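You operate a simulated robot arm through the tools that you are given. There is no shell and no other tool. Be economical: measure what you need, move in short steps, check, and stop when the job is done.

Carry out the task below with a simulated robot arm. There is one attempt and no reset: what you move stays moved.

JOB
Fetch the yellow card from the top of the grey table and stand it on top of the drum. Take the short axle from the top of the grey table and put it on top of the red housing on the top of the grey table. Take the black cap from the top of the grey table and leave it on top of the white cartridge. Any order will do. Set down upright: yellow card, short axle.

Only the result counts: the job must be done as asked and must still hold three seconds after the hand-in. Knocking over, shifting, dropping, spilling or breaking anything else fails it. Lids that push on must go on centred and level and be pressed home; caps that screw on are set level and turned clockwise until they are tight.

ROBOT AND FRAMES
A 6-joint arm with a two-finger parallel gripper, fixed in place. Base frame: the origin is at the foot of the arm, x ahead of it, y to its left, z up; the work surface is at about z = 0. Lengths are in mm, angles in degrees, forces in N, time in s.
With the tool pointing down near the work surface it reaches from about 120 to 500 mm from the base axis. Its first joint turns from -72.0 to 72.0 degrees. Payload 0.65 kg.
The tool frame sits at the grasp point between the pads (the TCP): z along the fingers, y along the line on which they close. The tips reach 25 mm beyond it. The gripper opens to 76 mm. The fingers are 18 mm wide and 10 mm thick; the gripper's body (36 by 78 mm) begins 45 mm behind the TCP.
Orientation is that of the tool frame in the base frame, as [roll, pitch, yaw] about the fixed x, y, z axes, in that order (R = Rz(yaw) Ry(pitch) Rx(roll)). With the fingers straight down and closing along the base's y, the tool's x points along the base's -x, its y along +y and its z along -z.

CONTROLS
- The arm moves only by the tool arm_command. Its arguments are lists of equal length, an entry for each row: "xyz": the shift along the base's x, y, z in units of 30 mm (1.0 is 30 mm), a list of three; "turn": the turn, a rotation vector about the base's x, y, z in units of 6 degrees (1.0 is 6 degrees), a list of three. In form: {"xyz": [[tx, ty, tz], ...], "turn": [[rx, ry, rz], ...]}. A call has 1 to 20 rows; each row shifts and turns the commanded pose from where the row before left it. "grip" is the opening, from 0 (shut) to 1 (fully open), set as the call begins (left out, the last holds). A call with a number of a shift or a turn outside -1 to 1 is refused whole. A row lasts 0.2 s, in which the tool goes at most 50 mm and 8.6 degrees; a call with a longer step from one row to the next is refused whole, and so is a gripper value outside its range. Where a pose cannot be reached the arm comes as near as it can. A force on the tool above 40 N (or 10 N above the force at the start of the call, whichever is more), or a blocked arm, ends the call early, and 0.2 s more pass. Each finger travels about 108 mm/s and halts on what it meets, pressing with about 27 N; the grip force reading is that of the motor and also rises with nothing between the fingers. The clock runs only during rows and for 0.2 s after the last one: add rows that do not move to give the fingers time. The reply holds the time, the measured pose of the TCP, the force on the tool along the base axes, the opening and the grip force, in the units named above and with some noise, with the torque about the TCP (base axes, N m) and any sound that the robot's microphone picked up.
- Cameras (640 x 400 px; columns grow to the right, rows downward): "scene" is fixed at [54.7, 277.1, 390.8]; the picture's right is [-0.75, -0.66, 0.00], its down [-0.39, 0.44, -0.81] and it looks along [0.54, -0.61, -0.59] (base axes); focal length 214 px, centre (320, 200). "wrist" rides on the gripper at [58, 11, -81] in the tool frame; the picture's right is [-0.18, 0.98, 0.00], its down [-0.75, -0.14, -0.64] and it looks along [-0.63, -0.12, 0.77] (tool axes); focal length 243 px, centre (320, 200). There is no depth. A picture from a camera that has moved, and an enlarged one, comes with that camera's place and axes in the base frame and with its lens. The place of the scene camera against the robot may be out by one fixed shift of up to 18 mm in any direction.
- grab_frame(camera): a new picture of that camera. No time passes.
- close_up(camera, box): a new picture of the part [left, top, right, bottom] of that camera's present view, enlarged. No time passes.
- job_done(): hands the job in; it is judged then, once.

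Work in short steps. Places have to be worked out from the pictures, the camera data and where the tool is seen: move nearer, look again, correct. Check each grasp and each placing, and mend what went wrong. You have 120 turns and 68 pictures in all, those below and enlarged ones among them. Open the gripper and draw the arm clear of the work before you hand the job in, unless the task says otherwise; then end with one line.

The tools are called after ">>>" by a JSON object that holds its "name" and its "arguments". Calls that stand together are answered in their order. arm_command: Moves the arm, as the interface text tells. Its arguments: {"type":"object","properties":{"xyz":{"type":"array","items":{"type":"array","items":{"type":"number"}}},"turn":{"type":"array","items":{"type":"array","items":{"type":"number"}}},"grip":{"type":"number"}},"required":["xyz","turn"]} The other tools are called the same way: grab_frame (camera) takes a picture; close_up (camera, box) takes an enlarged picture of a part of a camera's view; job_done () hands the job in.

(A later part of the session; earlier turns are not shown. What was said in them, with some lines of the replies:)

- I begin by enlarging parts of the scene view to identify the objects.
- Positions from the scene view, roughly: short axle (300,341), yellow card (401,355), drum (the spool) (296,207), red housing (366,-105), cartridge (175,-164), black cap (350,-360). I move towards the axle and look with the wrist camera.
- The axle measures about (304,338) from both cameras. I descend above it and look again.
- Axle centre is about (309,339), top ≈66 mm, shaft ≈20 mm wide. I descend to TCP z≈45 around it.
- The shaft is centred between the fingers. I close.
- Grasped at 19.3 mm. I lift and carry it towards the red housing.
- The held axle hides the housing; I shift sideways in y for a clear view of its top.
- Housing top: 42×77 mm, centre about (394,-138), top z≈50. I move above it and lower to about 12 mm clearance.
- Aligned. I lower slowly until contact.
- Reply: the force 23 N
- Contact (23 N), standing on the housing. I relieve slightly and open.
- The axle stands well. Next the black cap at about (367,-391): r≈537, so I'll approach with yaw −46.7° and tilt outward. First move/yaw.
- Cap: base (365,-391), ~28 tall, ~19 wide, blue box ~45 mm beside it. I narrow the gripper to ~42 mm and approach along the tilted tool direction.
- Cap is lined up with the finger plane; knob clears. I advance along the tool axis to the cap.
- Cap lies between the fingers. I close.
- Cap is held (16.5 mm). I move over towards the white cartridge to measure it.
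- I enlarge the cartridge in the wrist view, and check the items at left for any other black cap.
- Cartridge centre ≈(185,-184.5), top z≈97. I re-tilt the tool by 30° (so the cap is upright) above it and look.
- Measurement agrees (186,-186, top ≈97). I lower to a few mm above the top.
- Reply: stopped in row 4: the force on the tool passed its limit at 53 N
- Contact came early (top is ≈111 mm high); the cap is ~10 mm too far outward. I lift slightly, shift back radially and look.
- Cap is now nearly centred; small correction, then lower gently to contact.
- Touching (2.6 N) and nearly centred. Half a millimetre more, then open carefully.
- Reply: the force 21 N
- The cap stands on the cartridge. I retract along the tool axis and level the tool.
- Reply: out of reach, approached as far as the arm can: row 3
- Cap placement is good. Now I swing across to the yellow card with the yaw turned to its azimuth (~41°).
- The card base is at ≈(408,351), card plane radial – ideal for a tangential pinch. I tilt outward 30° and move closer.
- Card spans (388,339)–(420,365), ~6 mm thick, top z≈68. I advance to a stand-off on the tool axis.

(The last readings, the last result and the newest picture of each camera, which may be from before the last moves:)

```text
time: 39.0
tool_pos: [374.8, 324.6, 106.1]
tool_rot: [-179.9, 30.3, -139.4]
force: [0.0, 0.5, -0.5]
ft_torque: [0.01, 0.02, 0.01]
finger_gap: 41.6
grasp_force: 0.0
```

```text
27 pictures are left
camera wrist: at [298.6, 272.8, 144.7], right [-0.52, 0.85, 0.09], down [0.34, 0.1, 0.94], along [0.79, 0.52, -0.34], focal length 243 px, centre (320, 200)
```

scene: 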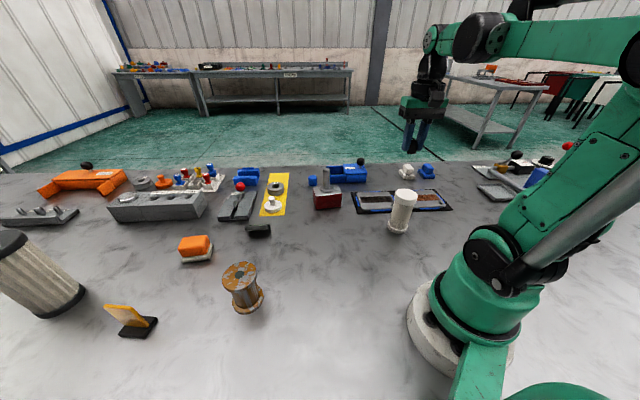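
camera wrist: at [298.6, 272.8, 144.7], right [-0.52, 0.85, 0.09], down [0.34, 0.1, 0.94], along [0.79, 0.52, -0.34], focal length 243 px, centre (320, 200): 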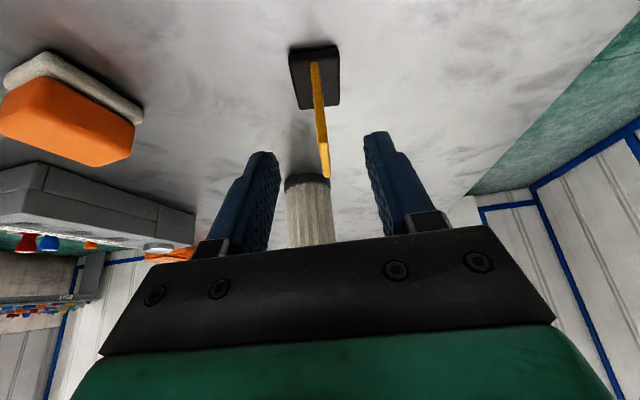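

Card is centred on the finger plane (near edge r≈523, top z≈68). I advance to TCP z≈46.

>>> {"name": "arm_command", "arguments": {"xyz": [[0.25, 0.217, -0.5], [0.25, 0.217, -0.5], [0.25, 0.217, -0.5], [0.26, 0.217, -0.5], [0, 0, 0]], "turn": [[0, 0, 0], [0, 0, 0], [0, 0, 0], [0, 0, 0], [0, 0, 0]]}}

>>> {"name": "grab_frame", "arguments": {"camera": "wrist"}}

>>> {"name": "close_up", "arguments": {"camera": "scene", "box": [60, 260, 220, 360]}}

```text
time: 40.1
tool_pos: [405.9, 349.8, 46.4]
tool_rot: [-180.0, 30.4, -139.3]
force: [-0.2, -0.4, 0.0]
ft_torque: [0.01, 0.02, -0.03]
finger_gap: 42.0
grasp_force: 0.1
```

```text
26 pictures are left
camera wrist: at [329.4, 299.2, 86.1], right [-0.52, 0.85, 0.09], down [0.34, 0.1, 0.94], along [0.79, 0.52, -0.34], focal length 243 px, centre (320, 200)
```

wrist: 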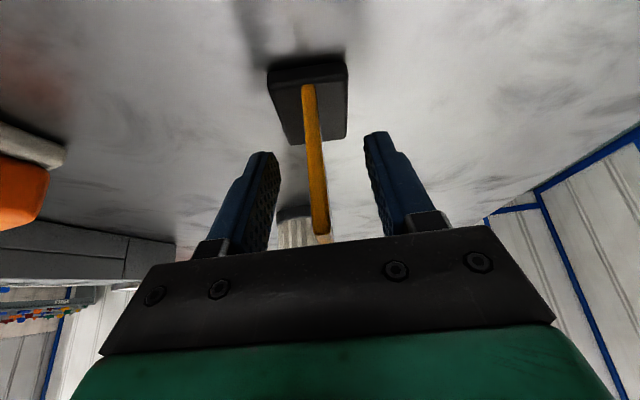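

```text
4.00 times, centred on (140, 310) of scene
camera zoom: at [54.7, 277.1, 390.8], right [-0.75, -0.66, 0.0], down [-0.39, 0.44, -0.81], along [0.54, -0.61, -0.59], focal length 858 px, centre (1040, -240)
```

zoom: 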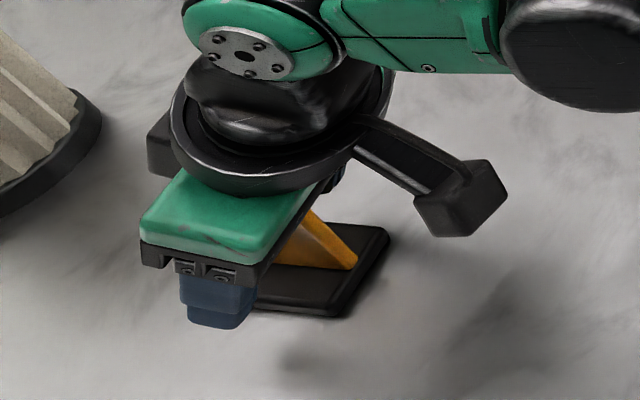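

The card is between the pads. I close on it.

>>> {"name": "arm_command", "arguments": {"xyz": [[-0.03, 0.04, 0], [0, 0, 0], [0, 0, 0], [0, 0, 0]], "turn": [[0, 0, 0], [0, 0, 0], [0, 0, 0], [0, 0, 0]], "grip": 0}}

>>> {"name": "arm_command", "arguments": {"xyz": [[0, 0, 0.3], [0, 0, 0.8], [0, 0, 1]], "turn": [[0, 0, 0], [0, 0, 0], [0, 0, 0]]}}

>>> {"name": "grab_frame", "arguments": {"camera": "wrist"}}

```text
time: 41.1
tool_pos: [404.1, 350.8, 47.4]
tool_rot: [-179.9, 30.3, -139.4]
force: [-0.2, 0.7, 0.6]
ft_torque: [-0.01, 0.01, -0.02]
finger_gap: 5.6
grasp_force: 27.3
```

```text
time: 42.0
tool_pos: [401.7, 351.5, 110.3]
tool_rot: [-180.0, 30.4, -139.3]
force: [0.2, 0.1, -0.5]
ft_torque: [-0.02, -0.01, -0.01]
finger_gap: 5.4
grasp_force: 26.9
```

```text
24 pictures are left
camera wrist: at [327.2, 300.6, 149.2], right [-0.52, 0.85, 0.09], down [0.34, 0.1, 0.94], along [0.79, 0.52, -0.34], focal length 243 px, centre (320, 200)
```

wrist: 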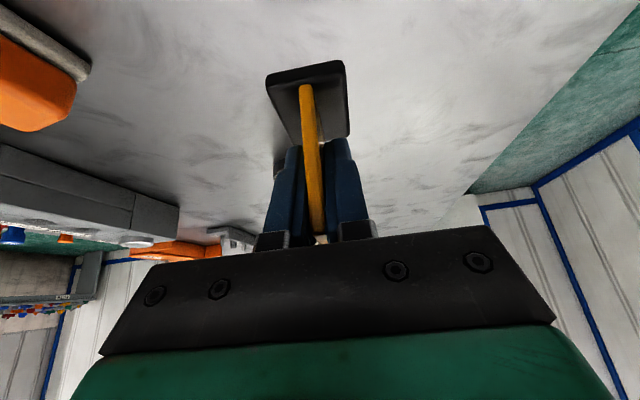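

Held and lifted with its foot. I check the drum top in a picture while moving over it at safe height; drum centre computed ≈(310,196.5), top ≈75.

>>> {"name": "arm_command", "arguments": {"xyz": [[0, 0, 1], [0, 0, 1], [-0.508, -0.872, 0.5], [-0.508, -0.872, 0], [-0.508, -0.872, 0], [-0.508, -0.872, 0], [0, 0, 0]], "turn": [[0, 0, 0], [0, 0, 0], [0, 0, 0], [0, 0, 0], [0, 0, 0], [0, 0, 0], [0, 0, 0]]}}

>>> {"name": "grab_frame", "arguments": {"camera": "wrist"}}

>>> {"name": "close_up", "arguments": {"camera": "scene", "box": [180, 225, 308, 305]}}

```text
time: 43.5
tool_pos: [343.0, 245.7, 186.0]
tool_rot: [-179.9, 30.4, -139.4]
force: [-0.3, -0.5, -0.9]
ft_torque: [0.02, 0.0, 0.01]
finger_gap: 5.6
grasp_force: 26.9
```

```text
23 pictures are left
camera wrist: at [267.2, 195.1, 225.0], right [-0.52, 0.85, 0.09], down [0.34, 0.1, 0.94], along [0.79, 0.52, -0.34], focal length 243 px, centre (320, 200)
```

wrist: 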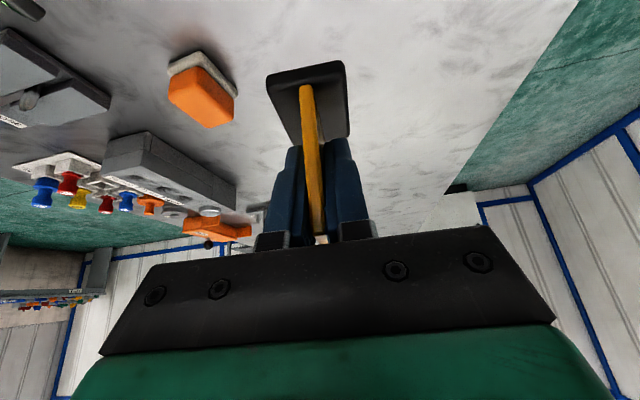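

```text
5.00 times, centred on (244, 265) of scene
camera zoom: at [54.7, 277.0, 390.8], right [-0.75, -0.66, 0.0], down [-0.39, 0.44, -0.81], along [0.54, -0.61, -0.59], focal length 1072 px, centre (700, -125)
```

zoom: 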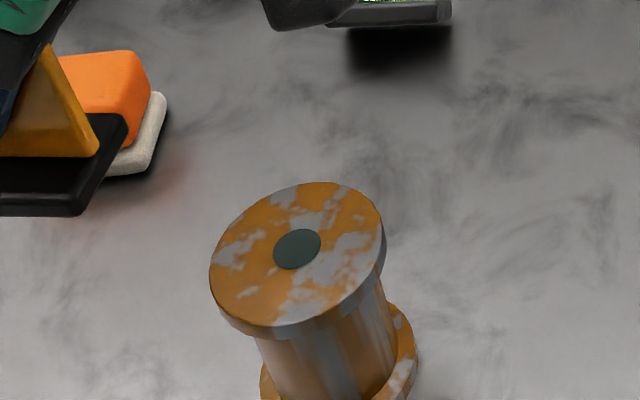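

Remaining shift (-32.7,-51.2), then down to ~15 mm above the drum.

>>> {"name": "arm_command", "arguments": {"xyz": [[-0.545, -0.853, 0], [-0.545, -0.853, 0], [0, 0, -0.8], [0, 0, -0.8], [0, 0, 0]], "turn": [[0, 0, 0], [0, 0, 0], [0, 0, 0], [0, 0, 0], [0, 0, 0]]}}

>>> {"name": "grab_frame", "arguments": {"camera": "wrist"}}

>>> {"name": "close_up", "arguments": {"camera": "scene", "box": [180, 215, 308, 295]}}

```text
time: 44.8
tool_pos: [309.7, 194.2, 136.1]
tool_rot: [-179.9, 30.4, -139.4]
force: [0.3, -0.5, -0.7]
ft_torque: [-0.03, -0.01, 0.0]
finger_gap: 5.6
grasp_force: 27.1
```

```text
21 pictures are left
camera wrist: at [233.2, 143.3, 175.3], right [-0.52, 0.85, 0.09], down [0.34, 0.1, 0.94], along [0.79, 0.52, -0.34], focal length 243 px, centre (320, 200)
```

wrist: 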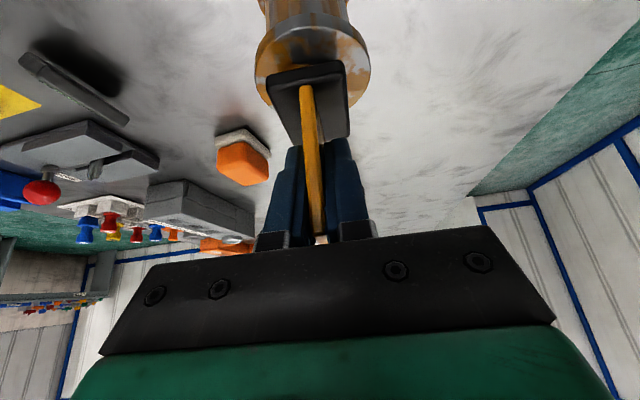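

```text
5.00 times, centred on (244, 255) of scene
camera zoom: at [54.7, 277.1, 390.8], right [-0.75, -0.66, 0.0], down [-0.39, 0.44, -0.81], along [0.54, -0.61, -0.59], focal length 1072 px, centre (700, -75)
```

zoom: 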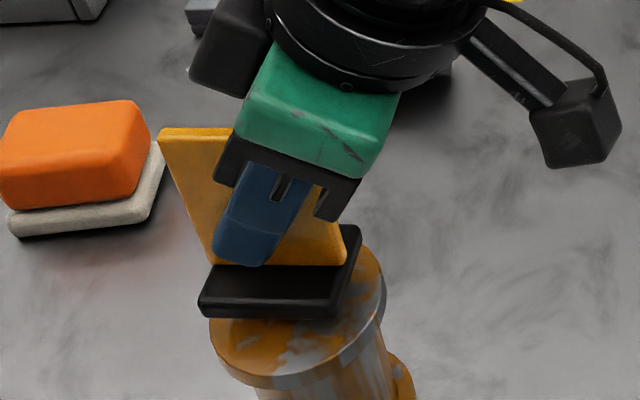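

Card foot is aligned over the drum within ~2 mm. I lower gently.

>>> {"name": "arm_command", "arguments": {"xyz": [[-0.02, -0.02, -0.12], [0, 0, -0.12], [0, 0, -0.08], [0, 0, -0.05]], "turn": [[0, 0, 0], [0, 0, 0], [0, 0, 0], [0, 0, 0]]}}

>>> {"name": "close_up", "arguments": {"camera": "scene", "box": [180, 215, 308, 295]}}

```text
time: 45.8
tool_pos: [310.7, 193.9, 126.3]
tool_rot: [-179.9, 30.6, -139.6]
force: [-3.6, -5.6, 24.5]
ft_torque: [-0.03, 0.08, -0.01]
finger_gap: 5.7
grasp_force: 27.6
```

```text
5.00 times, centred on (244, 255) of scene
camera zoom: at [54.6, 277.0, 390.8], right [-0.75, -0.66, 0.0], down [-0.39, 0.44, -0.81], along [0.54, -0.61, -0.59], focal length 1072 px, centre (700, -75)
```

zoom: 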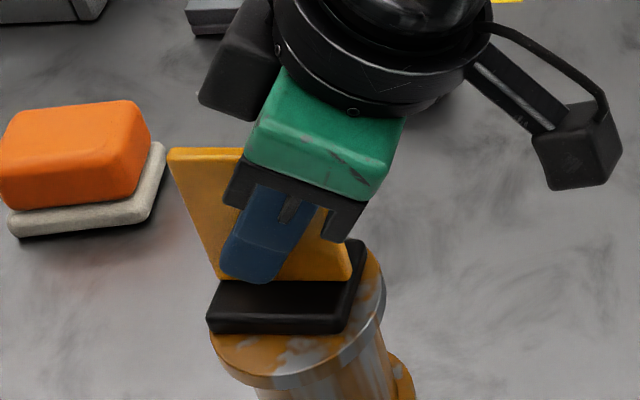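

Contact at drum top ≈79 mm. It's ~5 mm off-centre in +x; I lift 3 mm, shift −5 mm in x, and set down again.

>>> {"name": "arm_command", "arguments": {"xyz": [[0, 0, 0.15], [0, 0, 0.05], [-0.17, 0, 0], [0, 0, -0.08], [0, 0, -0.06]], "turn": [[0, 0, 0], [0, 0, 0], [0, 0, 0], [0, 0, 0], [0, 0, 0]]}}

>>> {"name": "close_up", "arguments": {"camera": "scene", "box": [180, 215, 308, 295]}}

```text
time: 47.0
tool_pos: [305.0, 193.9, 128.2]
tool_rot: [-180.0, 30.5, -139.5]
force: [0.2, -0.1, -1.2]
ft_torque: [0.02, 0.02, 0.01]
finger_gap: 5.5
grasp_force: 27.5
```

```text
5.00 times, centred on (244, 255) of scene
camera zoom: at [54.7, 277.1, 390.8], right [-0.75, -0.66, 0.0], down [-0.39, 0.44, -0.81], along [0.54, -0.61, -0.59], focal length 1072 px, centre (700, -75)
```

zoom: 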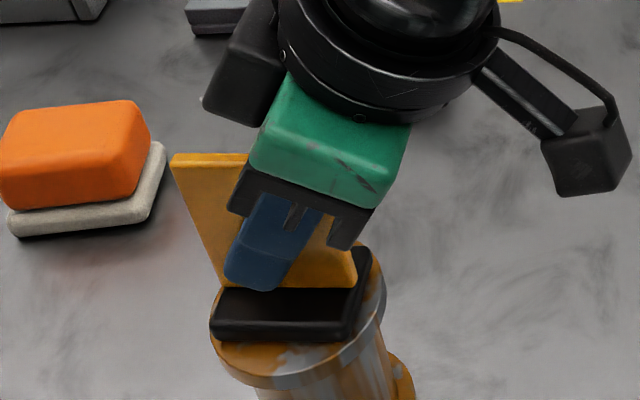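

Better centred, about 2 mm above. I set it down in small steps.

>>> {"name": "arm_command", "arguments": {"xyz": [[0, 0, -0.04], [0, 0, -0.02], [0, 0, 0]], "turn": [[0, 0, 0], [0, 0, 0], [0, 0, 0]]}}

```text
time: 47.8
tool_pos: [305.8, 194.9, 126.9]
tool_rot: [-179.9, 30.5, -139.5]
force: [0.0, 0.2, 0.6]
ft_torque: [0.03, 0.03, 0.02]
finger_gap: 5.3
grasp_force: 27.1
```

>>> {"name": "arm_command", "arguments": {"xyz": [[0, 0, -0.02], [0, 0, 0]], "turn": [[0, 0, 0], [0, 0, 0]]}}

```text
time: 48.4
tool_pos: [305.1, 194.2, 127.5]
tool_rot: [-179.9, 30.6, -139.5]
force: [-0.7, -1.0, 22.4]
ft_torque: [0.15, -0.16, 0.01]
finger_gap: 5.4
grasp_force: 27.0
```

Solid contact (22 N). I open to about 30 mm while staying still.

>>> {"name": "arm_command", "arguments": {"xyz": [[0, 0, 0.02], [0, 0, 0], [0, 0, 0]], "turn": [[0, 0, 0], [0, 0, 0], [0, 0, 0]], "grip": 0.45}}

>>> {"name": "arm_command", "arguments": {"xyz": [[-0.18, -0.16, 0.4], [-0.37, -0.32, 0.86], [-0.37, -0.32, 0.86], [-0.2, -0.2, 0.9], [0, 0, 0.9], [0, 0, 0.6]], "turn": [[0, 0, 0], [0, 0, 0], [0, 0, 0], [0, 0, 0], [0, 0, 0], [0, 0, 0]]}}

>>> {"name": "close_up", "arguments": {"camera": "scene", "box": [170, 205, 314, 295]}}

>>> {"name": "grab_frame", "arguments": {"camera": "scene"}}

```text
time: 49.1
tool_pos: [305.3, 194.5, 126.3]
tool_rot: [-179.9, 30.3, -139.4]
force: [0.4, -0.1, -0.1]
ft_torque: [-0.04, 0.0, 0.01]
finger_gap: 34.2
grasp_force: 0.0
```

```text
time: 50.5
tool_pos: [271.3, 165.4, 263.8]
tool_rot: [-179.8, 30.4, -139.4]
force: [-0.8, -1.0, -0.2]
ft_torque: [0.0, 0.02, -0.05]
finger_gap: 34.2
grasp_force: 0.1
```

```text
4.44 times, centred on (242, 250) of scene
camera zoom: at [54.7, 277.0, 390.8], right [-0.75, -0.66, 0.0], down [-0.39, 0.44, -0.81], along [0.54, -0.61, -0.59], focal length 953 px, centre (667, -22)
```

zoom: 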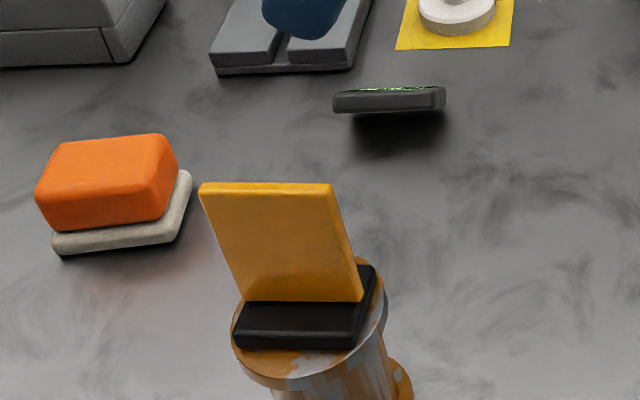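

```text
16 pictures are left
```

scene: 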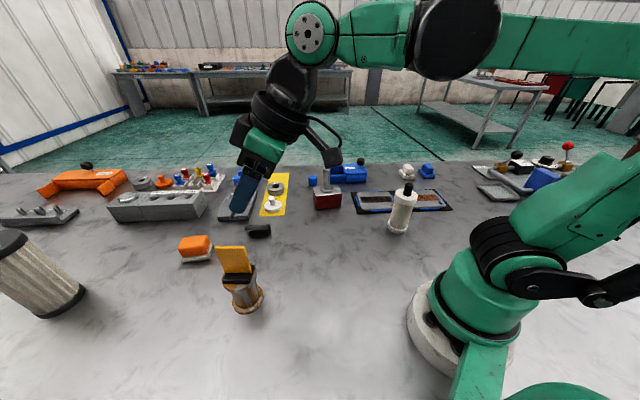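

All three objects stand where asked. I open the gripper fully with the arm clear, then hand in.

>>> {"name": "arm_command", "arguments": {"xyz": [[0, 0, 0.5], [0, 0, 0], [0, 0, 0], [0, 0, 0]], "turn": [[0, 0, 0], [0, 0, 0], [0, 0, 0], [0, 0, 0]], "grip": 1}}

>>> {"name": "job_done", "arguments": {}}

```text
time: 51.5
tool_pos: [270.6, 164.7, 276.7]
tool_rot: [-179.8, 30.4, -139.6]
force: [-0.5, 0.4, -0.6]
ft_torque: [0.02, 0.01, -0.01]
finger_gap: 76.0
grasp_force: 0.0
```

```text
The job is handed in.
```

I handed the job in with the yellow card upright on the drum (I took the rusty spool as the drum), the short axle upright on the red housing, and the black cap on the white cartridge about 4 mm off centre.
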